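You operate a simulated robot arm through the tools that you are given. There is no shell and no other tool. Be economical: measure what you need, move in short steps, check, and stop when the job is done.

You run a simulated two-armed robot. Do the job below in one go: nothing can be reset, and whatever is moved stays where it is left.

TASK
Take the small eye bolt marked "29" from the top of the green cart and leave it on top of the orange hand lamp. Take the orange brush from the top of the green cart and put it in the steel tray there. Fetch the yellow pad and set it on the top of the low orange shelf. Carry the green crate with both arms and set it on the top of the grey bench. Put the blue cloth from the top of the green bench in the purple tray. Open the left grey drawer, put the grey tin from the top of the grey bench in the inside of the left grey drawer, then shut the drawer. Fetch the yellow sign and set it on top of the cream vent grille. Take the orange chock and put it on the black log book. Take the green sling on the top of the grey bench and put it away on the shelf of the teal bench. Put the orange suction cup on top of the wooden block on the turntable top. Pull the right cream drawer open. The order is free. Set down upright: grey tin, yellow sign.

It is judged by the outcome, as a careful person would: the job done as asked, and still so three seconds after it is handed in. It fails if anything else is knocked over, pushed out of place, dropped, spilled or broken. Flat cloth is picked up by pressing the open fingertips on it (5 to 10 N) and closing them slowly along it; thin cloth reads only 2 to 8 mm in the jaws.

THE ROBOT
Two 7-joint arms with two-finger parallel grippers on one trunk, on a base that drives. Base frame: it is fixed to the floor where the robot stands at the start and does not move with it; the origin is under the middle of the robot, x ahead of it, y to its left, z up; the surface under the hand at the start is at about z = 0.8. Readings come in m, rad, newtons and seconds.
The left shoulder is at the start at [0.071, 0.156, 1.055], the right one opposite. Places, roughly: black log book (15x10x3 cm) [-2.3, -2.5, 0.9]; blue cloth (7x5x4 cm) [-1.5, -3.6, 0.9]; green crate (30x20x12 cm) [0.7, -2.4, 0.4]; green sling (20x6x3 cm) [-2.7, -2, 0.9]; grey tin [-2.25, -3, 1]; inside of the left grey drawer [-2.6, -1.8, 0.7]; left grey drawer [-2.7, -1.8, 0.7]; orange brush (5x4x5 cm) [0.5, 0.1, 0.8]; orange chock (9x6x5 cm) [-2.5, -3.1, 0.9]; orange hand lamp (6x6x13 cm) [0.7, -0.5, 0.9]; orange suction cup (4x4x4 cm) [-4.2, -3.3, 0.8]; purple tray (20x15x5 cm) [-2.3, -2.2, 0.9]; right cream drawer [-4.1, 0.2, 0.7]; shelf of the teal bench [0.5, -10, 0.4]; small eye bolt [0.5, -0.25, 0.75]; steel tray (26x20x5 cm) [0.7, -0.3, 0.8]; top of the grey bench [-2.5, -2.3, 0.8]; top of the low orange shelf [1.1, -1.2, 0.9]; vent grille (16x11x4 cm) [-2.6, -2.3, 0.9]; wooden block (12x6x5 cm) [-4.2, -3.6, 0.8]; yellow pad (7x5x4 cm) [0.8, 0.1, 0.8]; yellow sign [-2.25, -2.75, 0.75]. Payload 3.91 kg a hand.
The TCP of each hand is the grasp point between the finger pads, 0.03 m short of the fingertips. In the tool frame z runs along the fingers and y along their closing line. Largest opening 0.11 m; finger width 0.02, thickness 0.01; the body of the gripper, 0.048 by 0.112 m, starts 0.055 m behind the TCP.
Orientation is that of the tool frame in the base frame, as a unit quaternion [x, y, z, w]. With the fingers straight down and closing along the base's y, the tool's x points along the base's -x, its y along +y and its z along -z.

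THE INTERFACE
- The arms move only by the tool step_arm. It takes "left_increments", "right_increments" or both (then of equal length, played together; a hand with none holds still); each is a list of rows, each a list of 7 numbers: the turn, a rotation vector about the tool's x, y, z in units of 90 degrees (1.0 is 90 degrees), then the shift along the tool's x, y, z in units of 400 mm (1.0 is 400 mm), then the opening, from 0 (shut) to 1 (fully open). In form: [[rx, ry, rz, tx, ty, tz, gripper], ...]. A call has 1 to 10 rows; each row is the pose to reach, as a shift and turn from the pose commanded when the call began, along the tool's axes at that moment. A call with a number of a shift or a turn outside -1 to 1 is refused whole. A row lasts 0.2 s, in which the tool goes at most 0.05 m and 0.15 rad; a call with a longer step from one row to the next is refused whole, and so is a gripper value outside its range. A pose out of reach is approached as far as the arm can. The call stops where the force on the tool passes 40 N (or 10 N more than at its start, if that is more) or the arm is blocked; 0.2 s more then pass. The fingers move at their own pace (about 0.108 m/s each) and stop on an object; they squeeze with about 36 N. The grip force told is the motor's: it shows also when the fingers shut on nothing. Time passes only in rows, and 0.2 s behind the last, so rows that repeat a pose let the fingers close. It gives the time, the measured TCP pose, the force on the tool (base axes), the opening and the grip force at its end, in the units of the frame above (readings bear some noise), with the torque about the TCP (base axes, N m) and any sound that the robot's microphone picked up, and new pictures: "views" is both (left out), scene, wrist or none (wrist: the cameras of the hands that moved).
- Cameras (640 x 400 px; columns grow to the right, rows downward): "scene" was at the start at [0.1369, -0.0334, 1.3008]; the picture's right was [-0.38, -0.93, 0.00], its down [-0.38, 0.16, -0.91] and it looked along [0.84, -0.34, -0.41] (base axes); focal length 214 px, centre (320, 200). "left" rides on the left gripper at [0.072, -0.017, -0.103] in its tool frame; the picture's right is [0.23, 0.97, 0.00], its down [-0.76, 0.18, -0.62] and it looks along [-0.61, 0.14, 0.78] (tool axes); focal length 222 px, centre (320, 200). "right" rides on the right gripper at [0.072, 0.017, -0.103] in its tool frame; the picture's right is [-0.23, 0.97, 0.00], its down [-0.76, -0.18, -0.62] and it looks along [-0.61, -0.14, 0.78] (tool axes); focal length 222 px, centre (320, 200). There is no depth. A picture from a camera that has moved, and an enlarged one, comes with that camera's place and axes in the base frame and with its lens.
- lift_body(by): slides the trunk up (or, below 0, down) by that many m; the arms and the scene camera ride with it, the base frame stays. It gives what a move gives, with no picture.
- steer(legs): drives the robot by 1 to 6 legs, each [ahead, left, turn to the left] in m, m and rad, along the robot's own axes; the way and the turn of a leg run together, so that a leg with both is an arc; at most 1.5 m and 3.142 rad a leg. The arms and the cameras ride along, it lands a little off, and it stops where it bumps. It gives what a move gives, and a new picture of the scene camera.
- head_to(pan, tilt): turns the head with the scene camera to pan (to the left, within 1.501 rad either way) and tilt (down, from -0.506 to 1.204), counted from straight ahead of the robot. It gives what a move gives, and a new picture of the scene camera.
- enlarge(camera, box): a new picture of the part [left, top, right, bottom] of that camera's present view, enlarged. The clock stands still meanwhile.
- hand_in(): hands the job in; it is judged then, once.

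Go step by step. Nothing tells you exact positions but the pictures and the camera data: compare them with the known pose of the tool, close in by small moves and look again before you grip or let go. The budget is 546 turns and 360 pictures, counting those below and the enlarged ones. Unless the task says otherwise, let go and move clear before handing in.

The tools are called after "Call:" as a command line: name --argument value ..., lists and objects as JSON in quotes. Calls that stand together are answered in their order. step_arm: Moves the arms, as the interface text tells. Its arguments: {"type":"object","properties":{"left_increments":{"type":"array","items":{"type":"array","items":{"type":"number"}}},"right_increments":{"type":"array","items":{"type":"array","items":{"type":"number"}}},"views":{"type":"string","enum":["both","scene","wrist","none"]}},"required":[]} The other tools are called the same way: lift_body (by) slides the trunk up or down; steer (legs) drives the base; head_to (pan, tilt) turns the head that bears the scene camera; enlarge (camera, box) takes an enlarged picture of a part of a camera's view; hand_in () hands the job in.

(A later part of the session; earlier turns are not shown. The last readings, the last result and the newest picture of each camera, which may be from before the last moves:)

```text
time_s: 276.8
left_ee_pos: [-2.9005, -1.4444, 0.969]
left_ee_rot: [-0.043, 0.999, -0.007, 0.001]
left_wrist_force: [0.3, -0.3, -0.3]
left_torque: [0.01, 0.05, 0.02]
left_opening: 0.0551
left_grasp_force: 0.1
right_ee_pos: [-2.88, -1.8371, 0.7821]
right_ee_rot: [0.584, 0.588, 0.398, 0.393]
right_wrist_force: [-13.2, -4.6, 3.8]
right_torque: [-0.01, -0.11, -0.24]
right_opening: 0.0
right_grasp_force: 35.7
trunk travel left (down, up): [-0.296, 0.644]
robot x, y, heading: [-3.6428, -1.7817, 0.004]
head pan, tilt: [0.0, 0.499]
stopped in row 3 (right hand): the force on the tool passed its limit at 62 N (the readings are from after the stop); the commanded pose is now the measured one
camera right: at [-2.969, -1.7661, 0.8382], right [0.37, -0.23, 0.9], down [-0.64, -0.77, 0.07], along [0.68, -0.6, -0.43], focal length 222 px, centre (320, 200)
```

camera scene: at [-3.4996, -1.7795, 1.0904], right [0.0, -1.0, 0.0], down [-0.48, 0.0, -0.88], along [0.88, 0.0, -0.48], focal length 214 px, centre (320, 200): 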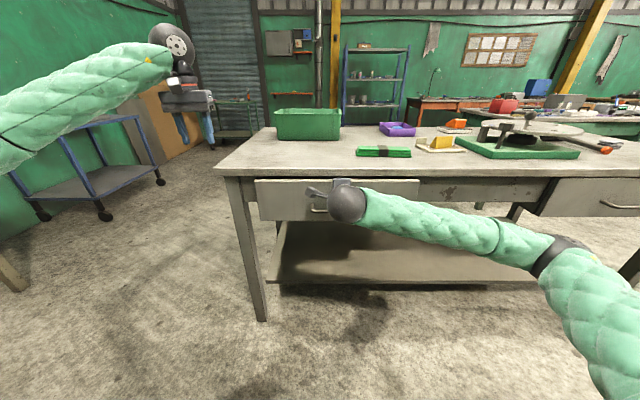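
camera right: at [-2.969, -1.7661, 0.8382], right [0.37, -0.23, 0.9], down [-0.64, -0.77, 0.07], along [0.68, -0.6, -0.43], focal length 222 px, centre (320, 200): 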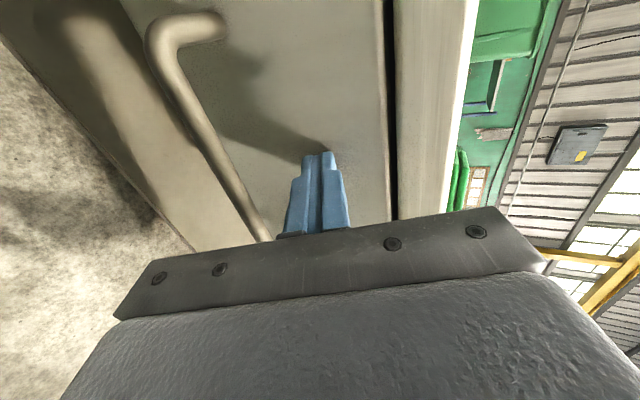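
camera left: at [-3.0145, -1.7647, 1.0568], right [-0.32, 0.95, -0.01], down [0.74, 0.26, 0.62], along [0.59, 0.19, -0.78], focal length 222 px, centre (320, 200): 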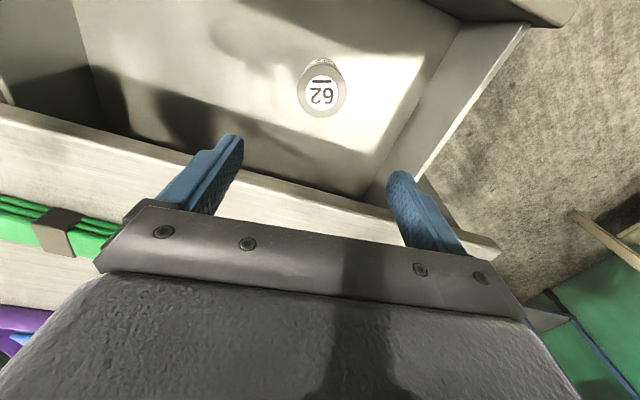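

Drawer is shut. Back the fist off, raise the trunk, and turn the right hand to point down with its jaws along x for the sling.

Call:
step_arm --right_increments '[[0, 0, 0, 0, -0.046, -0.116, 0], [0, 0, 0, 0, -0.092, -0.23, 0]]' --views "none"

Call:
lift_body --by 0.33

Call:
step_arm --right_increments '[[0.09, 0, 0, 0, 0, 0, 0.8], [0.18, 0, 0, 0, 0, 0, 0.8], [0.27, 0, 0, 0, 0, 0, 0.8], [0.36, 0, 0, 0, 0, 0, 0.8], [0.45, 0, 0, 0, 0, 0, 0.8], [0.54, 0, 0, 0, 0, 0, 0.8], [0.63, 0, 0, 0, 0, 0, 0.8], [0.7, 0, 0, 0, 0, 0, 0.8], [0.76, 0, 0, 0, 0, 0, 0.8]]' --views "both"

```text
time_s: 277.4
left_ee_pos: [-2.9011, -1.4434, 0.9687]
left_ee_rot: [-0.044, 0.999, -0.007, 0.0]
left_wrist_force: [-0.3, 0.3, -0.8]
left_torque: [0.03, -0.03, 0.0]
left_opening: 0.0551
left_grasp_force: 0.0
right_ee_pos: [-2.9775, -1.8383, 0.7826]
right_ee_rot: [0.584, 0.589, 0.397, 0.393]
right_wrist_force: [-0.6, -0.7, 0.5]
right_torque: [-0.02, 0.0, 0.01]
right_opening: 0.0
right_grasp_force: 35.8
trunk travel left (down, up): [-0.296, 0.644]
robot x, y, heading: [-3.6387, -1.7823, 0.008]
head pan, tilt: [0.0, 0.499]
```

```text
time_s: 280.7
left_ee_pos: [-2.9008, -1.4432, 1.2987]
left_ee_rot: [-0.044, 0.999, -0.007, 0.001]
left_wrist_force: [0.5, 0.1, -0.3]
left_torque: [-0.04, 0.01, 0.01]
left_opening: 0.0553
left_grasp_force: 0.1
right_ee_pos: [-2.9771, -1.8381, 1.1126]
right_ee_rot: [0.584, 0.589, 0.397, 0.393]
right_wrist_force: [0.8, 0.0, -1.0]
right_torque: [0.02, 0.0, 0.01]
right_opening: 0.0
right_grasp_force: 36.0
trunk travel left (down, up): [-0.626, 0.314]
robot x, y, heading: [-3.6428, -1.7807, 0.007]
head pan, tilt: [0.0, 0.499]
```

```text
time_s: 282.7
left_ee_pos: [-2.9012, -1.4434, 1.2978]
left_ee_rot: [-0.044, 0.999, -0.007, 0.001]
left_wrist_force: [-0.1, 0.6, 0.3]
left_torque: [0.03, 0.02, 0.03]
left_opening: 0.055
left_grasp_force: 0.0
right_ee_pos: [-2.9776, -1.8383, 1.1113]
right_ee_rot: [0.704, 0.71, -0.003, -0.004]
right_wrist_force: [-0.2, -0.4, 0.5]
right_torque: [-0.02, -0.01, 0.0]
right_opening: 0.0881
right_grasp_force: 0.1
trunk travel left (down, up): [-0.626, 0.314]
robot x, y, heading: [-3.6415, -1.7787, 0.0]
head pan, tilt: [0.0, 0.499]
camera scene: at [-3.4994, -1.7795, 1.4204], right [0.0, -1.0, 0.0], down [-0.48, 0.0, -0.88], along [0.88, 0.0, -0.48], focal length 214 px, centre (320, 200)
camera right: at [-2.9592, -1.766, 1.2161], right [0.98, -0.22, -0.01], down [-0.16, -0.76, 0.62], along [-0.14, -0.61, -0.78], focal length 222 px, centre (320, 200)
```

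scene: 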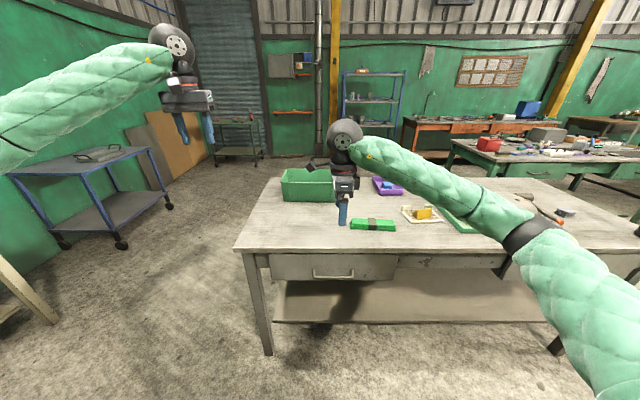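
right: 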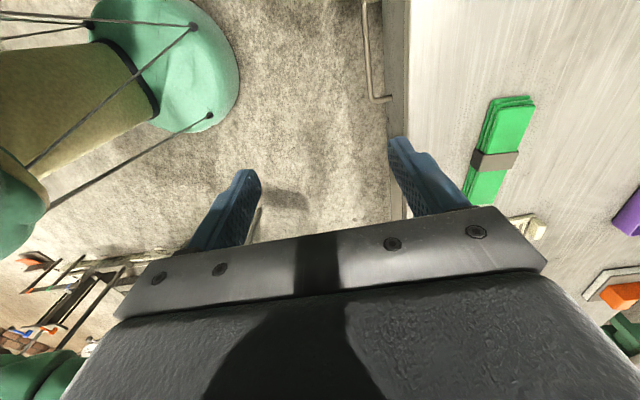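

Call:
steer --legs '[[0.15, 0, 0]]'

Call:
step_arm --right_increments '[[0, 0, 0.02, -0.07, 0.05, 0.02, 0.8], [0, 0, 0.045, -0.145, 0.11, 0.05, 0.8], [0, 0, 0.045, -0.22, 0.165, 0.08, 0.8], [0, 0, 0.045, -0.29, 0.22, 0.12, 0.8], [0, 0, 0.045, -0.36, 0.27, 0.16, 0.8], [0, 0, 0.045, -0.435, 0.325, 0.2, 0.8]]' --views "wrist"

```text
time_s: 284.0
left_ee_pos: [-2.7483, -1.4437, 1.2972]
left_ee_rot: [-0.043, 0.999, -0.007, 0.0]
left_wrist_force: [0.2, -0.1, 0.2]
left_torque: [0.02, 0.0, 0.0]
left_opening: 0.055
left_grasp_force: 0.0
right_ee_pos: [-2.8273, -1.8388, 1.111]
right_ee_rot: [0.705, 0.709, -0.004, -0.003]
right_wrist_force: [0.2, 0.2, -0.4]
right_torque: [0.02, 0.05, 0.01]
right_opening: 0.088
right_grasp_force: 0.0
trunk travel left (down, up): [-0.626, 0.314]
robot x, y, heading: [-3.4903, -1.7767, -0.0]
head pan, tilt: [0.0, 0.499]
camera scene: at [-3.3479, -1.7795, 1.4205], right [0.0, -1.0, 0.0], down [-0.48, 0.0, -0.88], along [0.88, 0.0, -0.48], focal length 214 px, centre (320, 200)
```

scene: 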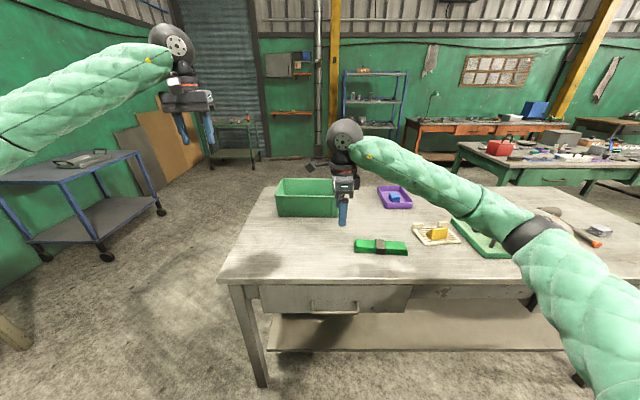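

```text
time_s: 285.4
left_ee_pos: [-2.7495, -1.4465, 1.2994]
left_ee_rot: [-0.043, 0.999, -0.006, 0.001]
left_wrist_force: [0.8, 0.0, 0.0]
left_torque: [0.01, 0.01, 0.07]
left_opening: 0.0548
left_grasp_force: 0.1
right_ee_pos: [-2.6957, -2.0129, 1.0318]
right_ee_rot: [0.73, 0.684, -0.004, -0.004]
right_wrist_force: [0.9, -0.5, 0.4]
right_torque: [-0.04, -0.03, 0.0]
right_opening: 0.0879
right_grasp_force: 0.0
trunk travel left (down, up): [-0.626, 0.314]
robot x, y, heading: [-3.4944, -1.7822, 0.003]
head pan, tilt: [0.0, 0.499]
camera right: at [-2.6725, -1.9421, 1.1366], right [0.96, -0.29, -0.01], down [-0.22, -0.75, 0.62], along [-0.19, -0.6, -0.78], focal length 222 px, centre (320, 200)
```

right: 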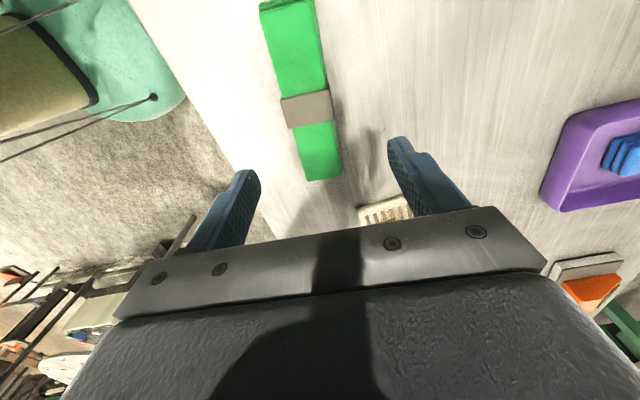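

Call:
step_arm --right_increments '[[0, 0, 0, 0.005, -0.036, 0.1, 0.8], [0, 0, 0, 0.005, -0.036, 0.2, 0.8], [0, 0, 0, 0.005, -0.036, 0.3, 0.8], [0, 0, 0, 0.005, -0.036, 0.35, 0.8], [0, 0, 0, 0.005, -0.036, 0.379, 0.8]]' --views "wrist"

```text
time_s: 286.6
left_ee_pos: [-2.7505, -1.4451, 1.2993]
left_ee_rot: [-0.043, 0.999, -0.007, 0.001]
left_wrist_force: [0.1, -0.1, 0.8]
left_torque: [0.01, -0.01, 0.0]
left_opening: 0.0549
left_grasp_force: 0.0
right_ee_pos: [-2.7112, -2.0099, 0.8802]
right_ee_rot: [0.729, 0.684, -0.003, -0.002]
right_wrist_force: [0.2, -0.1, 4.2]
right_torque: [-0.05, -0.26, 0.0]
right_opening: 0.088
right_grasp_force: 0.0
trunk travel left (down, up): [-0.626, 0.314]
robot x, y, heading: [-3.4918, -1.7849, 0.004]
head pan, tilt: [0.0, 0.499]
camera right: at [-2.6886, -1.9392, 0.9848], right [0.96, -0.29, -0.01], down [-0.22, -0.75, 0.62], along [-0.19, -0.6, -0.78], focal length 222 px, centre (320, 200)
```

right: 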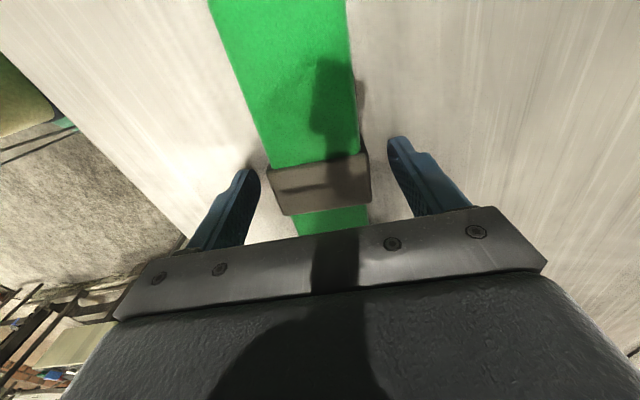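

Call:
step_arm --right_increments '[[0, 0, 0, 0, 0, -0.003, 0.4], [0, 0, 0, 0, 0, -0.003, 0], [0, 0, 0, 0, 0, -0.003, 0], [0, 0, 0, 0, 0, -0.003, 0], [0, 0, 0, 0, 0, -0.1, 0], [0, 0, 0, 0, 0, -0.2, 0], [0, 0, 0, 0, 0, -0.3, 0], [0, 0, 0, 0, 0, -0.4, 0], [0, 0, 0, 0, 0, -0.5, 0], [0, 0, 0, 0, 0, -0.6, 0]]' --views "wrist"

```text
time_s: 288.8
left_ee_pos: [-2.7499, -1.4443, 1.2982]
left_ee_rot: [-0.042, 0.999, -0.007, 0.0]
left_wrist_force: [0.4, 0.7, -0.4]
left_torque: [0.02, 0.0, 0.0]
left_opening: 0.0551
left_grasp_force: 0.1
right_ee_pos: [-2.7114, -2.0095, 1.1209]
right_ee_rot: [0.73, 0.683, -0.003, -0.003]
right_wrist_force: [0.2, -0.5, -3.2]
right_torque: [-0.01, -0.01, 0.0]
right_opening: 0.0558
right_grasp_force: 36.0
trunk travel left (down, up): [-0.626, 0.314]
robot x, y, heading: [-3.4889, -1.7816, 0.0]
head pan, tilt: [0.0, 0.499]
camera right: at [-2.6872, -1.9386, 1.2253], right [0.96, -0.29, -0.01], down [-0.22, -0.75, 0.63], along [-0.19, -0.6, -0.78], focal length 222 px, centre (320, 200)
```

right: 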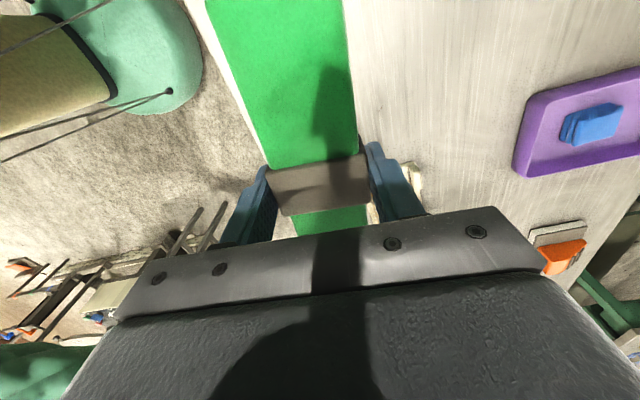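

Sling is held in the right hand. Next the suction cup on the turntable: back off and turn to face it.

Call:
steer --legs '[[-0.7, 0, 0], [0, 0, -1.57]]'

Call:
head_to --pan 0 --tilt 0.5

```text
time_s: 296.4
left_ee_pos: [-3.8334, -2.5127, 1.3004]
left_ee_rot: [0.665, 0.747, -0.005, -0.004]
left_wrist_force: [0.1, -0.2, -0.3]
left_torque: [0.03, -0.01, 0.02]
left_opening: 0.0552
left_grasp_force: 0.1
right_ee_pos: [-4.3977, -2.5681, 1.1187]
right_ee_rot: [1.0, -0.018, 0.0, -0.004]
right_wrist_force: [-0.7, -0.3, -4.0]
right_torque: [0.0, -0.02, -0.05]
right_opening: 0.0557
right_grasp_force: 36.0
trunk travel left (down, up): [-0.626, 0.314]
robot x, y, heading: [-4.1917, -1.7807, -1.545]
head pan, tilt: [0.0, 0.499]
camera scene: at [-4.1861, -1.9207, 1.4204], right [-1.0, -0.03, 0.0], down [-0.01, 0.48, -0.88], along [0.03, -0.88, -0.48], focal length 214 px, centre (320, 200)
```

scene: 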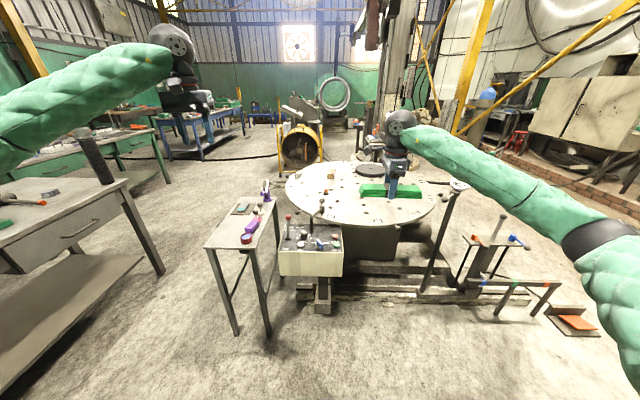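

```text
time_s: 297.0
left_ee_pos: [-3.8325, -2.5119, 1.2986]
left_ee_rot: [0.666, 0.746, -0.006, -0.004]
left_wrist_force: [-0.2, -0.2, -0.5]
left_torque: [0.01, -0.02, -0.03]
left_opening: 0.0552
left_grasp_force: 0.0
right_ee_pos: [-4.3968, -2.5682, 1.1191]
right_ee_rot: [1.0, -0.017, 0.0, -0.004]
right_wrist_force: [-0.2, -0.1, -3.1]
right_torque: [0.02, 0.01, -0.02]
right_opening: 0.0559
right_grasp_force: 36.1
trunk travel left (down, up): [-0.626, 0.314]
robot x, y, heading: [-4.1881, -1.779, -1.544]
head pan, tilt: [0.0, 0.499]
camera scene: at [-4.1859, -1.9207, 1.4204], right [-1.0, -0.03, 0.0], down [-0.01, 0.48, -0.88], along [0.03, -0.88, -0.48], focal length 214 px, centre (320, 200)
```

scene: 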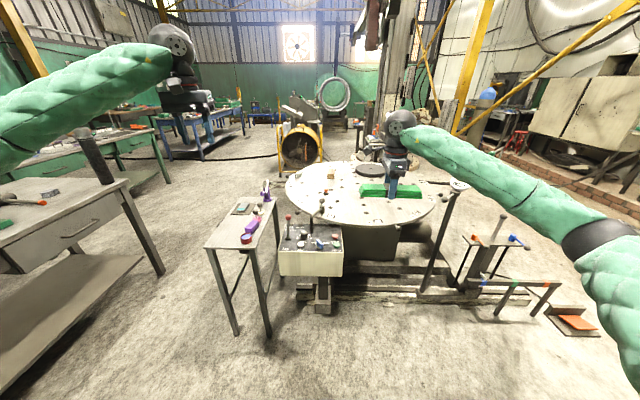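

Call:
enlarge --camera "scene" --box '[270, 150, 460, 270]'

```text
3.33 times, centred on (365, 210) of scene
camera zoom: at [-4.1859, -1.9207, 1.4204], right [-1.0, -0.03, 0.0], down [-0.01, 0.48, -0.88], along [0.03, -0.88, -0.48], focal length 715 px, centre (170, 167)
```

zoom: 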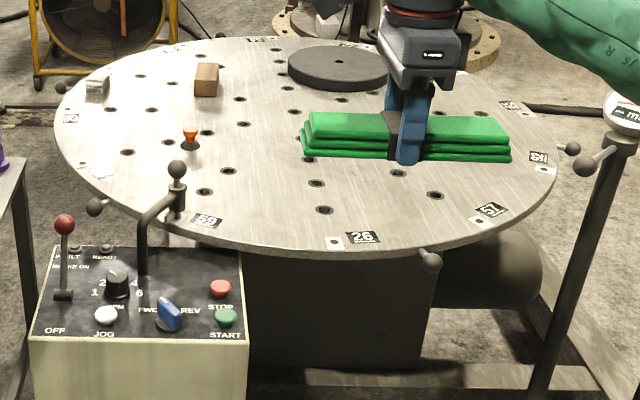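

Cup at about (−4.19, −3.3), block at (−4.23, −3.6), turntable top z≈0.72. It must be reached from the east side through the gap between the grey bench and the small white table, so I'll move over to inspect that gap.

Call:
steer --legs '[[0, 0.93, -0.026]]'

Call:
head_to --pan 0 --tilt 0.75

```text
time_s: 301.9
left_ee_pos: [-2.9272, -2.5176, 1.2988]
left_ee_rot: [0.681, 0.732, -0.005, -0.005]
left_wrist_force: [-0.4, 0.0, 0.5]
left_torque: [0.0, -0.01, -0.01]
left_opening: 0.0548
left_grasp_force: 0.1
right_ee_pos: [-3.4929, -2.5505, 1.1203]
right_ee_rot: [0.999, -0.037, 0.0, -0.005]
right_wrist_force: [-0.5, -0.2, -3.5]
right_torque: [-0.02, 0.01, 0.01]
right_opening: 0.0558
right_grasp_force: 35.9
trunk travel left (down, up): [-0.626, 0.314]
robot x, y, heading: [-3.255, -1.7704, -1.582]
head pan, tilt: [0.0, 0.499]
camera scene: at [-3.2563, -1.9117, 1.4204], right [-1.0, 0.01, 0.0], down [0.0, 0.48, -0.88], along [-0.01, -0.88, -0.48], focal length 214 px, centre (320, 200)
```

scene: 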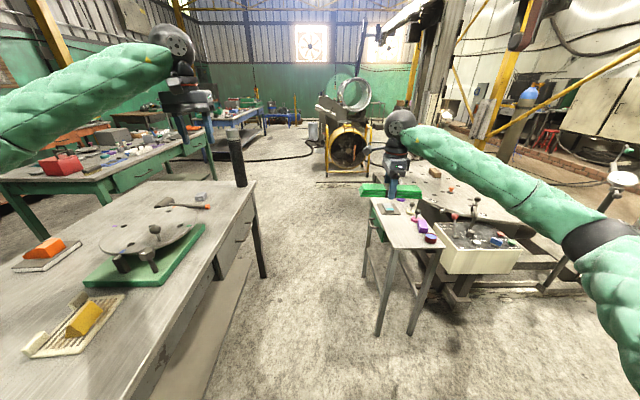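

```text
time_s: 302.7
left_ee_pos: [-2.928, -2.5178, 1.2979]
left_ee_rot: [0.681, 0.732, -0.005, -0.004]
left_wrist_force: [0.2, -0.6, 0.1]
left_torque: [0.03, 0.03, -0.02]
left_opening: 0.0549
left_grasp_force: 0.1
right_ee_pos: [-3.4935, -2.5489, 1.1197]
right_ee_rot: [0.999, -0.037, 0.001, -0.005]
right_wrist_force: [0.7, -0.3, -4.0]
right_torque: [-0.01, 0.01, 0.03]
right_opening: 0.0558
right_grasp_force: 36.7
trunk travel left (down, up): [-0.626, 0.314]
robot x, y, heading: [-3.2576, -1.7749, -1.587]
head pan, tilt: [0.0, 0.75]
camera scene: at [-3.2567, -1.9036, 1.3985], right [-1.0, 0.01, 0.0], down [0.01, 0.68, -0.73], along [-0.01, -0.73, -0.68], focal length 214 px, centre (320, 200)
```

scene: 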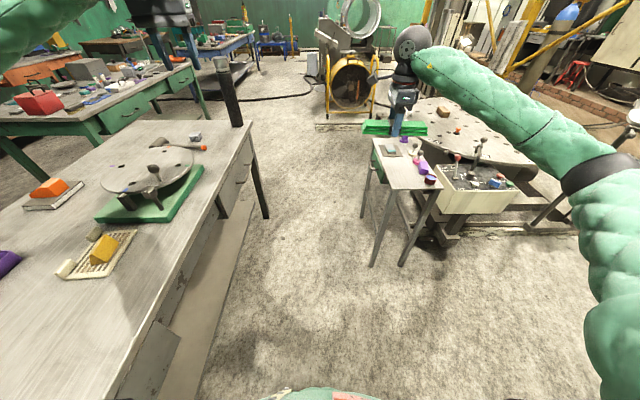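

The corridor is about 0.77 m wide and the base looks ~0.45 m wide, so it fits. I raise the trunk so the left arm clears the tall thermos and drive through.

Call:
lift_body --by 0.25

Call:
steer --legs '[[0, 0.01, 0.016], [0.9, 0, 0]]'

```text
time_s: 305.3
left_ee_pos: [-2.9269, -2.5177, 1.5491]
left_ee_rot: [0.681, 0.733, -0.005, -0.006]
left_wrist_force: [0.0, -0.1, 0.6]
left_torque: [0.0, -0.01, 0.03]
left_opening: 0.0552
left_grasp_force: 0.1
right_ee_pos: [-3.4924, -2.5511, 1.3707]
right_ee_rot: [0.999, -0.038, 0.0, -0.005]
right_wrist_force: [-0.7, -0.2, -3.6]
right_torque: [-0.02, -0.02, -0.02]
right_opening: 0.0557
right_grasp_force: 35.8
trunk travel left (down, up): [-0.876, 0.064]
robot x, y, heading: [-3.2555, -1.7708, -1.579]
head pan, tilt: [0.0, 0.75]
```

```text
time_s: 310.4
left_ee_pos: [-2.8941, -3.4153, 1.5492]
left_ee_rot: [0.672, 0.74, -0.004, -0.005]
left_wrist_force: [-0.3, -0.4, 0.1]
left_torque: [-0.05, 0.03, 0.02]
left_opening: 0.0546
left_grasp_force: 0.0
right_ee_pos: [-3.4584, -3.4611, 1.3693]
right_ee_rot: [1.0, -0.027, 0.0, -0.004]
right_wrist_force: [0.3, 0.7, -3.5]
right_torque: [-0.01, 0.0, -0.01]
right_opening: 0.0558
right_grasp_force: 36.3
trunk travel left (down, up): [-0.876, 0.064]
robot x, y, heading: [-3.2352, -2.6768, -1.56]
head pan, tilt: [0.0, 0.75]
camera scene: at [-3.2358, -2.8085, 1.6486], right [-1.0, -0.01, 0.0], down [-0.01, 0.68, -0.73], along [0.01, -0.73, -0.68], focal length 214 px, centre (320, 200)
```

scene: 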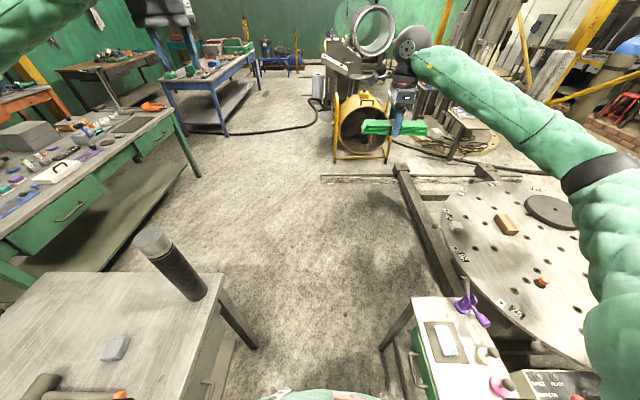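

Call:
steer --legs '[[0.84, 0, -0.011], [0, 0, -1.57]]'

Call:
lift_body --by -0.25

Call:
head_to --pan 0 --tilt 0.6

```text
time_s: 318.6
left_ee_pos: [-3.9805, -3.8298, 1.5494]
left_ee_rot: [0.999, 0.034, 0.0, -0.007]
left_wrist_force: [0.0, 0.8, -0.2]
left_torque: [-0.01, 0.01, -0.01]
left_opening: 0.0552
left_grasp_force: 0.1
right_ee_pos: [-4.0113, -3.2642, 1.3704]
right_ee_rot: [-0.678, 0.735, -0.003, 0.003]
right_wrist_force: [0.0, 0.2, -3.3]
right_torque: [-0.01, -0.03, 0.01]
right_opening: 0.0556
right_grasp_force: 35.8
trunk travel left (down, up): [-0.876, 0.064]
robot x, y, heading: [-3.2331, -3.505, 3.122]
head pan, tilt: [0.0, 0.75]
camera scene: at [-3.3664, -3.5025, 1.6485], right [0.02, 1.0, 0.0], down [0.68, -0.01, -0.73], along [-0.73, 0.01, -0.68], focal length 214 px, centre (320, 200)
```

scene: 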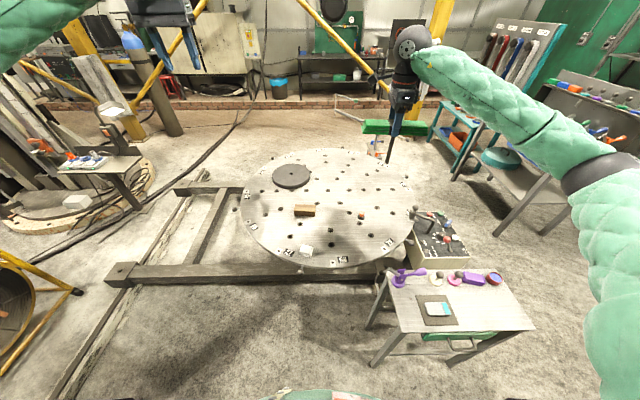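

```text
time_s: 321.2
left_ee_pos: [-3.9801, -3.8293, 1.2996]
left_ee_rot: [0.999, 0.034, 0.0, -0.007]
left_wrist_force: [-0.3, -0.4, 0.0]
left_torque: [0.05, 0.0, 0.02]
left_opening: 0.0548
left_grasp_force: 0.0
right_ee_pos: [-4.01, -3.2628, 1.1199]
right_ee_rot: [-0.677, 0.736, -0.003, 0.003]
right_wrist_force: [0.5, -0.2, -3.6]
right_torque: [-0.01, -0.01, -0.01]
right_opening: 0.056
right_grasp_force: 36.1
trunk travel left (down, up): [-0.626, 0.314]
robot x, y, heading: [-3.2301, -3.5052, 3.124]
head pan, tilt: [0.0, 0.75]
```

```text
time_s: 321.9
left_ee_pos: [-3.9824, -3.8295, 1.2982]
left_ee_rot: [0.999, 0.034, -0.001, -0.007]
left_wrist_force: [-0.2, 1.4, 0.2]
left_torque: [-0.01, 0.04, -0.01]
left_opening: 0.0546
left_grasp_force: 0.1
right_ee_pos: [-4.0118, -3.2638, 1.1195]
right_ee_rot: [-0.678, 0.735, -0.004, 0.002]
right_wrist_force: [1.5, -0.6, -3.3]
right_torque: [-0.01, 0.01, -0.01]
right_opening: 0.0557
right_grasp_force: 36.2
trunk travel left (down, up): [-0.626, 0.314]
robot x, y, heading: [-3.2303, -3.5059, 3.124]
head pan, tilt: [0.0, 0.6]
camera scene: at [-3.3718, -3.5022, 1.4113], right [0.02, 1.0, 0.0], down [0.57, -0.01, -0.82], along [-0.82, 0.01, -0.57], focal length 214 px, centre (320, 200)
```

scene: 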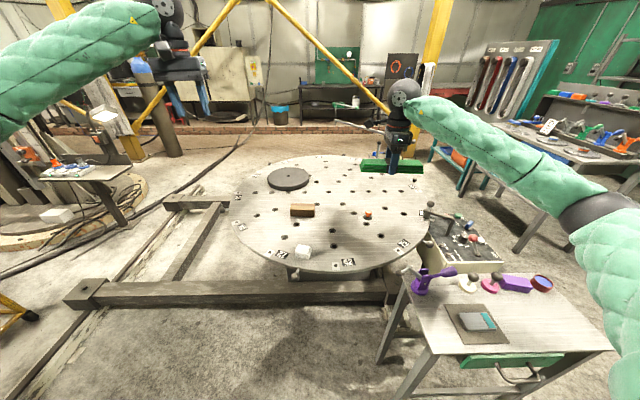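

Call:
steer --legs '[[0, 0.1, 0.017], [0.27, 0, 0]]'

Call:
enlarge --camera "scene" --box '[200, 160, 440, 310]'

```text
time_s: 324.6
left_ee_pos: [-4.2473, -3.9403, 1.2978]
left_ee_rot: [0.999, 0.041, 0.0, -0.007]
left_wrist_force: [0.6, -0.5, -0.6]
left_torque: [0.01, -0.01, -0.02]
left_opening: 0.055
left_grasp_force: 0.1
right_ee_pos: [-4.2866, -3.3762, 1.1191]
right_ee_rot: [-0.684, 0.73, -0.004, 0.004]
right_wrist_force: [0.3, -1.1, -3.6]
right_torque: [0.0, 0.01, -0.01]
right_opening: 0.0558
right_grasp_force: 35.6
trunk travel left (down, up): [-0.626, 0.314]
robot x, y, heading: [-3.5049, -3.6057, 3.14]
head pan, tilt: [0.0, 0.6]
camera scene: at [-3.6437, -3.6036, 1.4113], right [0.0, 1.0, 0.0], down [0.57, 0.0, -0.82], along [-0.82, 0.0, -0.57], focal length 214 px, centre (320, 200)
```

scene: 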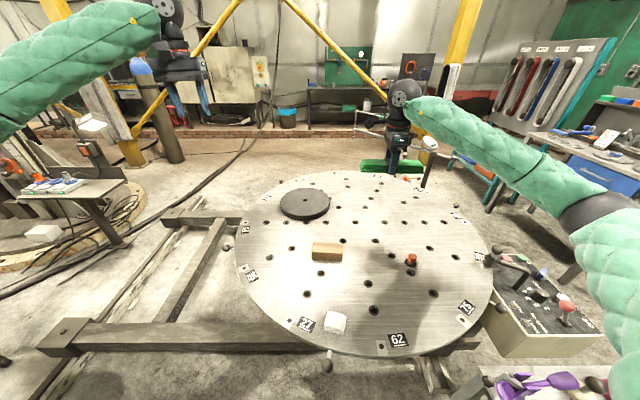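

```text
2.67 times, centred on (320, 235) of scene
camera zoom: at [-3.6437, -3.6036, 1.4113], right [0.0, 1.0, 0.0], down [0.57, 0.0, -0.82], along [-0.82, 0.0, -0.57], focal length 572 px, centre (320, 107)
```

zoom: 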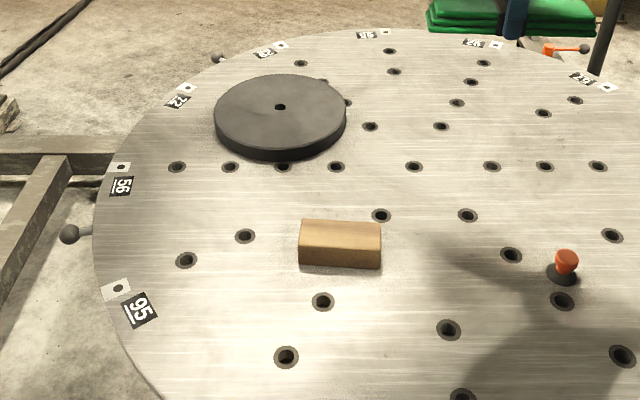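

Cup at (−4.18, −3.256), block at (−4.23, −3.574), table z≈0.745. Move the right hand (with sling) up and aside first.

Call:
step_arm --right_increments '[[0, 0, 0, -0.097, -0.04, -0.045, 0], [0, 0, 0, -0.194, -0.08, -0.09, 0], [0, 0, 0, -0.29, -0.12, -0.135, 0], [0, 0, 0, -0.387, -0.16, -0.18, 0], [0, 0, 0, -0.484, -0.2, -0.225, 0], [0, 0, 0, -0.58, -0.24, -0.27, 0], [0, 0, 0, -0.677, -0.28, -0.315, 0], [0, 0, 0, -0.774, -0.32, -0.36, 0], [0, 0, 0, -0.87, -0.36, -0.405, 0], [0, 0, 0, -0.968, -0.4065, -0.45, 0]]' --left_increments '[[0, 0, 0, 0, -0.05, 0.05, 0.6], [0, 0, 0, 0, -0.1, 0.1, 0.6], [0, 0, 0, 0.01, -0.17, 0.15, 0.6], [0, 0, 0, 0.02, -0.24, 0.2, 0.6], [0, 0, 0, 0.03, -0.32, 0.25, 0.6], [0, 0, 0, 0.04, -0.4, 0.3, 0.6], [0, 0, 0, 0.05, -0.5, 0.35, 0.6], [0, 0, 0, 0.06, -0.6, 0.4, 0.6], [0, 0, 0, 0.07, -0.7, 0.45, 0.6], [0, 0, 0, 0.08, -0.8, 0.5, 0.6]]' --views "scene"

```text
time_s: 326.8
left_ee_pos: [-4.2441, -3.613, 1.102]
left_ee_rot: [0.999, 0.042, 0.001, -0.006]
left_wrist_force: [-0.6, 1.5, 0.9]
left_torque: [-0.06, -0.08, -0.02]
left_opening: 0.066
left_grasp_force: 0.1
right_ee_pos: [-4.1042, -2.9951, 1.2964]
right_ee_rot: [-0.684, 0.73, -0.007, 0.005]
right_wrist_force: [1.8, 1.0, 4.0]
right_torque: [-0.07, 0.08, 0.03]
right_opening: 0.0558
right_grasp_force: 36.6
trunk travel left (down, up): [-0.626, 0.314]
robot x, y, heading: [-3.5043, -3.6046, 3.144]
head pan, tilt: [0.0, 0.6]
camera scene: at [-3.6458, -3.5989, 1.4112], right [0.0, 1.0, 0.0], down [0.57, 0.0, -0.82], along [-0.82, 0.0, -0.57], focal length 214 px, centre (320, 200)
```

scene: 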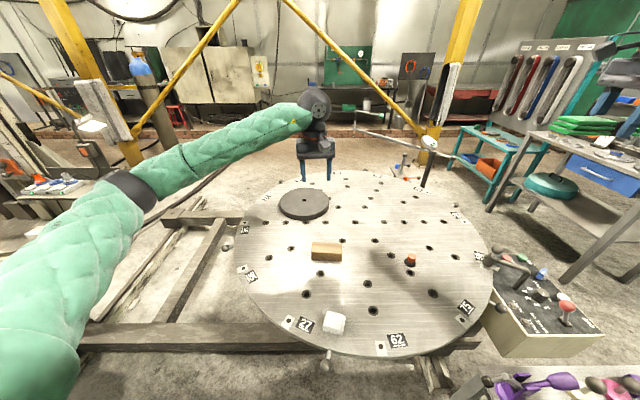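

Call:
step_arm --left_increments '[[0, 0, 0, 0.025, -0.1, 0.03, 0.6], [0, 0, 0, 0.05, -0.2, 0.06, 0.6], [0, 0, 0, 0.075, -0.3, 0.09, 0.6], [0, 0, 0, 0.1, -0.4, 0.12, 0.6], [0, 0, 0, 0.126, -0.5, 0.15, 0.6], [0, 0, 0, 0.152, -0.6, 0.18, 0.6], [0, 0, 0, 0.178, -0.7, 0.22, 0.6], [0, 0, 0, 0.204, -0.8, 0.26, 0.6], [0, 0, 0, 0.227, -0.877, 0.3, 0.6]]' --views "both"

```text
time_s: 328.8
left_ee_pos: [-4.1831, -3.2537, 0.9861]
left_ee_rot: [0.999, 0.043, 0.0, -0.006]
left_wrist_force: [-1.0, -0.4, -0.6]
left_torque: [-0.03, -0.01, 0.02]
left_opening: 0.0657
left_grasp_force: 0.0
right_ee_pos: [-4.1005, -2.9971, 1.3004]
right_ee_rot: [-0.684, 0.729, -0.003, 0.003]
right_wrist_force: [0.1, -0.7, -3.1]
right_torque: [0.02, 0.01, 0.01]
right_opening: 0.0558
right_grasp_force: 35.7
trunk travel left (down, up): [-0.626, 0.314]
robot x, y, heading: [-3.5041, -3.6017, 3.144]
head pan, tilt: [0.0, 0.6]
camera scene: at [-3.6425, -3.6018, 1.4114], right [0.0, 1.0, 0.0], down [0.57, 0.0, -0.82], along [-0.82, 0.0, -0.57], focal length 214 px, centre (320, 200)
camera left: at [-4.1115, -3.2322, 1.0894], right [0.31, -0.95, -0.01], down [-0.74, -0.25, 0.62], along [-0.59, -0.18, -0.78], focal length 222 px, centre (320, 200)
```

scene: 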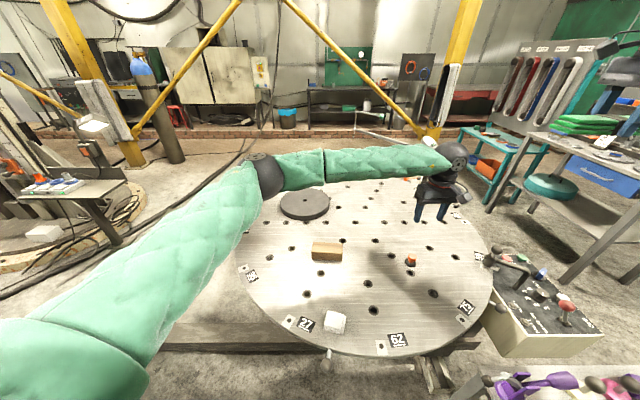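
left: 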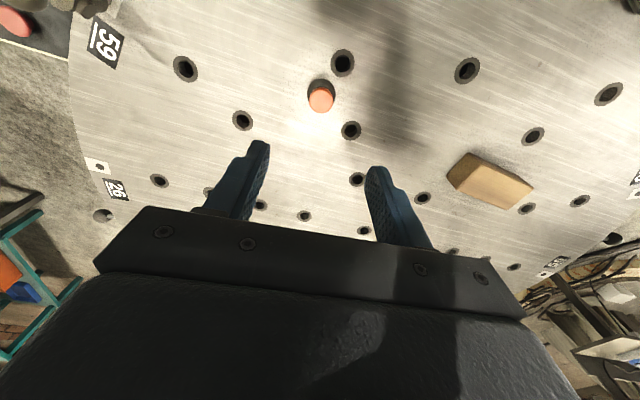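

Call:
step_arm --left_increments '[[0, 0, 0, 0, 0, 0.1, 0.6], [0, 0, 0, 0, 0, 0.2, 0.6], [0, 0, 0, 0, 0, 0.3, 0.6], [0, 0, 0, 0, 0, 0.4, 0.6], [0, 0, 0, 0, 0, 0.46, 0.6], [0, 0, 0, 0, 0, 0.5, 0.6]]' --views "wrist"

```text
time_s: 330.2
left_ee_pos: [-4.1824, -3.2557, 0.7874]
left_ee_rot: [0.999, 0.04, -0.001, -0.006]
left_wrist_force: [0.4, -0.2, -0.4]
left_torque: [0.0, 0.02, 0.01]
left_opening: 0.0659
left_grasp_force: 0.1
right_ee_pos: [-4.1009, -2.9967, 1.2994]
right_ee_rot: [-0.684, 0.73, -0.003, 0.004]
right_wrist_force: [-0.1, -0.3, -3.1]
right_torque: [0.0, 0.01, 0.0]
right_opening: 0.0558
right_grasp_force: 35.6
trunk travel left (down, up): [-0.626, 0.314]
robot x, y, heading: [-3.5058, -3.6042, 3.143]
head pan, tilt: [0.0, 0.6]
camera left: at [-4.1116, -3.233, 0.8914], right [0.31, -0.95, -0.01], down [-0.74, -0.25, 0.62], along [-0.59, -0.18, -0.78], focal length 222 px, centre (320, 200)
```

left: 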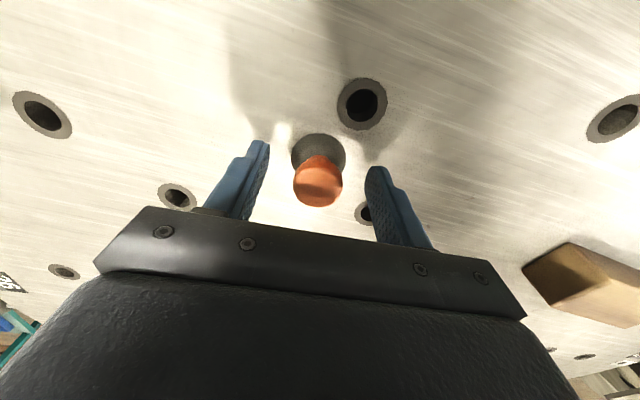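

Call:
step_arm --left_increments '[[0, 0, 0, 0, 0, 0.015, 0.6], [0, 0, 0, 0, 0, 0.02, 0], [0, 0, 0, 0, 0, 0.02, 0], [0, 0, 0, 0, 0, 0.02, 0], [0, 0, 0, 0, 0, -0.06, 0], [0, 0, 0, 0, 0, -0.16, 0], [0, 0, 0, 0, 0, -0.26, 0], [0, 0, 0, 0, 0, -0.36, 0]]' --views "wrist"

```text
time_s: 332.0
left_ee_pos: [-4.179, -3.2584, 0.932]
left_ee_rot: [0.999, 0.042, 0.0, -0.006]
left_wrist_force: [-0.5, -0.6, -0.5]
left_torque: [-0.01, 0.02, -0.01]
left_opening: 0.0307
left_grasp_force: 35.4
right_ee_pos: [-4.1, -2.9987, 1.3019]
right_ee_rot: [-0.684, 0.73, -0.003, 0.002]
right_wrist_force: [0.4, 0.0, -2.9]
right_torque: [-0.02, 0.02, -0.01]
right_opening: 0.056
right_grasp_force: 36.0
trunk travel left (down, up): [-0.626, 0.314]
robot x, y, heading: [-3.5029, -3.6023, 3.141]
head pan, tilt: [0.0, 0.6]
camera left: at [-4.1086, -3.2352, 1.0361], right [0.31, -0.95, -0.01], down [-0.74, -0.25, 0.62], along [-0.59, -0.18, -0.78], focal length 222 px, centre (320, 200)
```

left: 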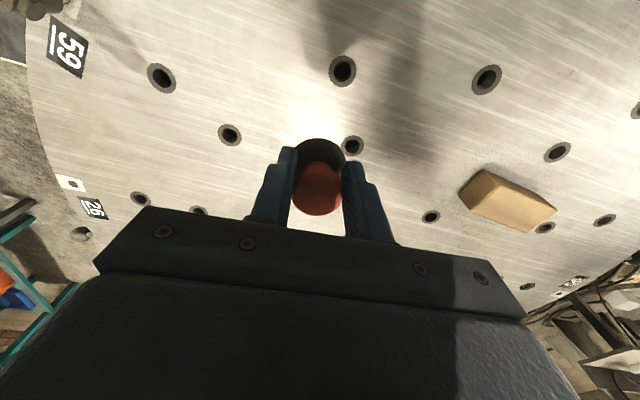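

Call:
step_arm --left_increments '[[0, 0, 0, -0.027, 0.11, 0, 0], [0, 0, 0, -0.054, 0.22, 0, 0], [0, 0, 0, -0.08, 0.33, 0, 0], [0, 0, 0, -0.107, 0.44, 0, 0], [0, 0, 0, -0.134, 0.55, 0, 0], [0, 0, 0, -0.161, 0.66, 0, 0], [0, 0, 0, -0.188, 0.771, 0, 0]]' --views "both"

```text
time_s: 333.6
left_ee_pos: [-4.2306, -3.5702, 0.9263]
left_ee_rot: [0.999, 0.041, -0.002, -0.007]
left_wrist_force: [0.6, -0.4, 0.2]
left_torque: [0.05, 0.01, -0.03]
left_opening: 0.0308
left_grasp_force: 35.8
right_ee_pos: [-4.1012, -3.0002, 1.3019]
right_ee_rot: [-0.683, 0.73, -0.002, 0.004]
right_wrist_force: [0.0, -0.7, -3.1]
right_torque: [-0.01, 0.0, -0.02]
right_opening: 0.0556
right_grasp_force: 36.0
trunk travel left (down, up): [-0.626, 0.314]
robot x, y, heading: [-3.5043, -3.6044, 3.145]
head pan, tilt: [0.0, 0.6]
camera scene: at [-3.6425, -3.6045, 1.4114], right [0.0, 1.0, 0.0], down [0.57, 0.0, -0.82], along [-0.82, 0.0, -0.57], focal length 214 px, centre (320, 200)
camera left: at [-4.1591, -3.5495, 1.0304], right [0.31, -0.95, -0.01], down [-0.74, -0.25, 0.62], along [-0.59, -0.18, -0.78], focal length 222 px, centre (320, 200)
```

scene: 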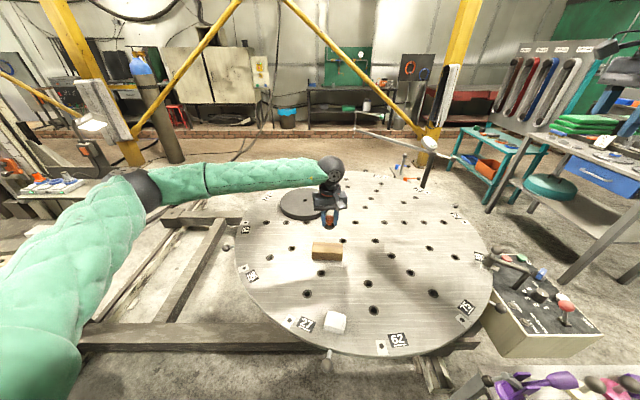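
left: 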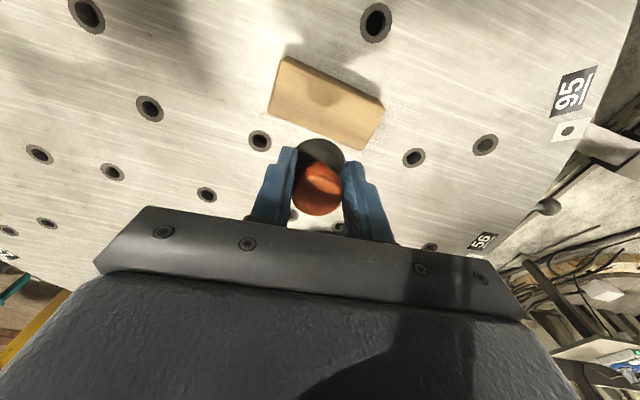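

Call:
step_arm --left_increments '[[0, 0, 0, 0.026, 0.006, 0.08, 0], [0, 0, 0, 0.026, 0.006, 0.16, 0], [0, 0, 0, 0.026, 0.006, 0.2, 0], [0, 0, 0, 0.026, 0.006, 0.215, 0]]' --views "wrist"

Call:
step_arm --left_increments '[[0, 0, 0, 0, 0, 0.01, 0], [0, 0, 0, 0, 0, 0.02, 0], [0, 0, 0, 0, 0, 0.03, 0], [0, 0, 0, 0, 0, 0.038, 0]]' --views "none"

```text
time_s: 334.6
left_ee_pos: [-4.219, -3.5703, 0.8423]
left_ee_rot: [0.999, 0.041, 0.0, -0.006]
left_wrist_force: [0.6, -0.5, -1.3]
left_torque: [0.04, 0.02, -0.02]
left_opening: 0.0307
left_grasp_force: 36.5
right_ee_pos: [-4.1013, -2.9999, 1.3001]
right_ee_rot: [-0.685, 0.729, -0.004, 0.003]
right_wrist_force: [0.5, 0.1, -4.3]
right_torque: [-0.05, -0.04, 0.01]
right_opening: 0.0557
right_grasp_force: 36.3
trunk travel left (down, up): [-0.626, 0.314]
robot x, y, heading: [-3.5074, -3.6023, 3.137]
head pan, tilt: [0.0, 0.6]
camera left: at [-4.1486, -3.5488, 0.9451], right [0.31, -0.95, -0.01], down [-0.74, -0.25, 0.62], along [-0.59, -0.18, -0.78], focal length 222 px, centre (320, 200)
```

left: 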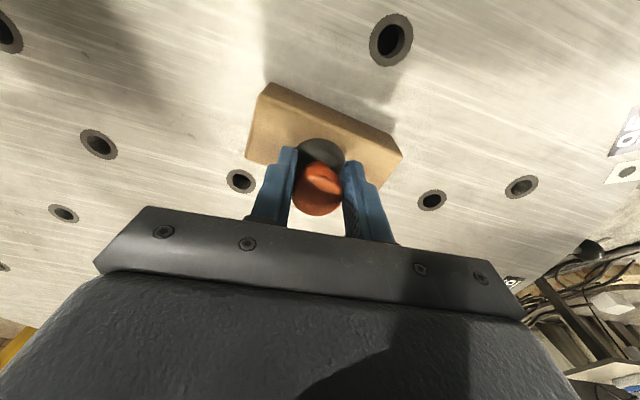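

```text
time_s: 335.6
left_ee_pos: [-4.2195, -3.57, 0.8269]
left_ee_rot: [0.999, 0.042, 0.0, -0.007]
left_wrist_force: [-0.2, -0.2, -0.6]
left_torque: [-0.03, -0.01, -0.01]
left_opening: 0.0308
left_grasp_force: 35.5
right_ee_pos: [-4.101, -2.999, 1.3008]
right_ee_rot: [-0.682, 0.731, -0.003, 0.003]
right_wrist_force: [0.5, -0.2, -3.4]
right_torque: [0.0, 0.01, 0.01]
right_opening: 0.0558
right_grasp_force: 35.8
trunk travel left (down, up): [-0.626, 0.314]
robot x, y, heading: [-3.5073, -3.6065, 3.141]
head pan, tilt: [0.0, 0.6]
```

Call:
step_arm --left_increments '[[0, 0, 0, 0, 0, 0.008, 0], [0, 0, 0, 0, 0, 0.016, 0], [0, 0, 0, 0, 0, 0.024, 0], [0, 0, 0, 0, 0, 0.03, 0]]' --views "wrist"

```text
time_s: 336.3
left_ee_pos: [-4.2197, -3.57, 0.8262]
left_ee_rot: [0.999, 0.042, -0.003, -0.009]
left_wrist_force: [12.7, -4.3, 22.7]
left_torque: [-0.5, -0.47, 0.18]
left_opening: 0.0303
left_grasp_force: 35.6
right_ee_pos: [-4.0998, -3.0002, 1.302]
right_ee_rot: [-0.684, 0.729, -0.004, 0.003]
right_wrist_force: [-0.6, -0.1, -4.3]
right_torque: [0.02, -0.01, 0.0]
right_opening: 0.0558
right_grasp_force: 36.0
trunk travel left (down, up): [-0.626, 0.314]
robot x, y, heading: [-3.5027, -3.6031, -3.141]
head pan, tilt: [0.0, 0.6]
stopped in row 3 (left hand): the force on the tool passed its limit at 43 N (the readings are from after the stop); the commanded pose is now the measured one
camera left: at [-4.1482, -3.5485, 0.9287], right [0.31, -0.95, -0.02], down [-0.74, -0.25, 0.62], along [-0.6, -0.18, -0.78], focal length 222 px, centre (320, 200)
```

left: 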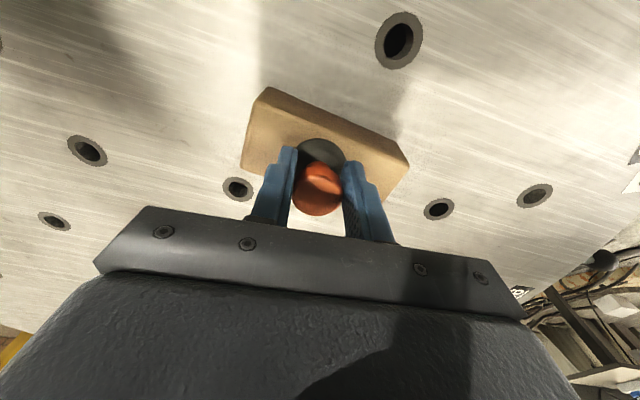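

Call:
step_arm --left_increments '[[0, 0, 0, 0, 0, -0.006, 0], [0, 0, 0, 0, 0, -0.006, 0.32], [0, 0, 0, 0, 0, -0.006, 0.45], [0, 0, 0, 0, 0, -0.006, 0.55], [0, 0, 0, 0, 0, -0.08, 0.55], [0, 0, 0, 0, 0, -0.18, 0.55], [0, 0, 0, 0, 0, -0.28, 0.55], [0, 0, 0, 0, 0, -0.38, 0.55]]' --views "wrist"

```text
time_s: 338.1
left_ee_pos: [-4.2171, -3.5707, 0.976]
left_ee_rot: [0.999, 0.043, -0.002, -0.007]
left_wrist_force: [0.4, 0.2, 0.0]
left_torque: [0.05, 0.03, -0.05]
left_opening: 0.0607
left_grasp_force: 0.1
right_ee_pos: [-4.1017, -2.9985, 1.3005]
right_ee_rot: [-0.684, 0.73, -0.003, 0.003]
right_wrist_force: [-0.4, -0.7, -4.1]
right_torque: [-0.02, 0.01, -0.02]
right_opening: 0.0559
right_grasp_force: 36.1
trunk travel left (down, up): [-0.626, 0.314]
robot x, y, heading: [-3.5031, -3.605, 3.144]
head pan, tilt: [0.0, 0.6]
camera left: at [-4.1464, -3.5486, 1.0791], right [0.31, -0.95, -0.02], down [-0.74, -0.25, 0.62], along [-0.6, -0.18, -0.78], focal length 222 px, centre (320, 200)
```

left: 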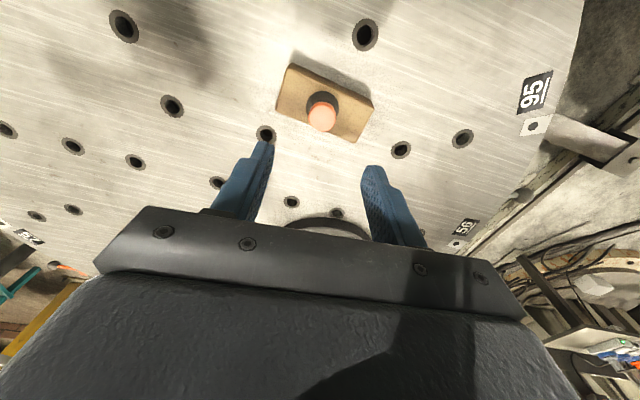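

Cup sits on the block. Next the cream drawer (left hand), keeping the sling in the right. Raise the trunk and drive back out through the corridor.

Call:
lift_body --by 0.3

Call:
steer --legs '[[-0.26, 0, 0], [0, 0, -1.57]]'

```text
time_s: 341.1
left_ee_pos: [-4.2181, -3.5703, 1.2755]
left_ee_rot: [0.999, 0.042, -0.002, -0.008]
left_wrist_force: [0.0, 0.3, 0.7]
left_torque: [0.0, -0.01, -0.04]
left_opening: 0.0605
left_grasp_force: 0.2
right_ee_pos: [-4.1005, -2.9983, 1.6004]
right_ee_rot: [-0.684, 0.729, -0.003, 0.004]
right_wrist_force: [-1.0, -0.4, -2.8]
right_torque: [-0.01, 0.01, 0.0]
right_opening: 0.0557
right_grasp_force: 35.8
trunk travel left (down, up): [-0.926, 0.014]
robot x, y, heading: [-3.5057, -3.6053, 3.141]
head pan, tilt: [0.0, 0.6]
```

```text
time_s: 346.8
left_ee_pos: [-3.2024, -2.8903, 1.2759]
left_ee_rot: [0.734, -0.679, 0.004, -0.007]
left_wrist_force: [-0.1, 0.2, 0.4]
left_torque: [-0.03, -0.02, 0.03]
left_opening: 0.0605
left_grasp_force: 0.1
right_ee_pos: [-2.6315, -3.0101, 1.6004]
right_ee_rot: [0.035, 0.999, -0.004, 0.0]
right_wrist_force: [0.1, 0.0, -3.1]
right_torque: [-0.01, 0.01, -0.01]
right_opening: 0.0557
right_grasp_force: 36.2
trunk travel left (down, up): [-0.926, 0.014]
robot x, y, heading: [-3.2419, -3.6024, 1.564]
head pan, tilt: [0.0, 0.6]
camera scene: at [-3.2389, -3.4634, 1.7114], right [1.0, -0.01, 0.0], down [0.0, -0.57, -0.82], along [0.0, 0.82, -0.57], focal length 214 px, centre (320, 200)
```

scene: 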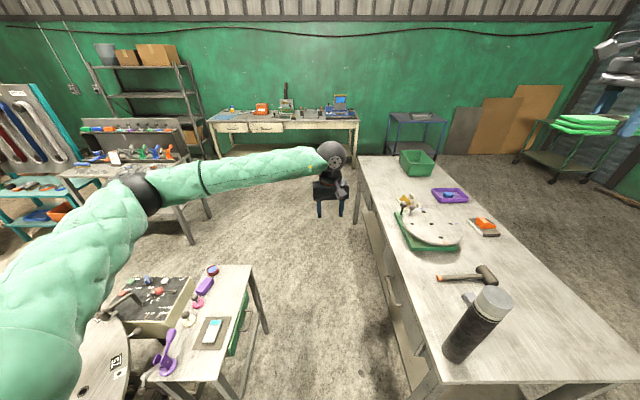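

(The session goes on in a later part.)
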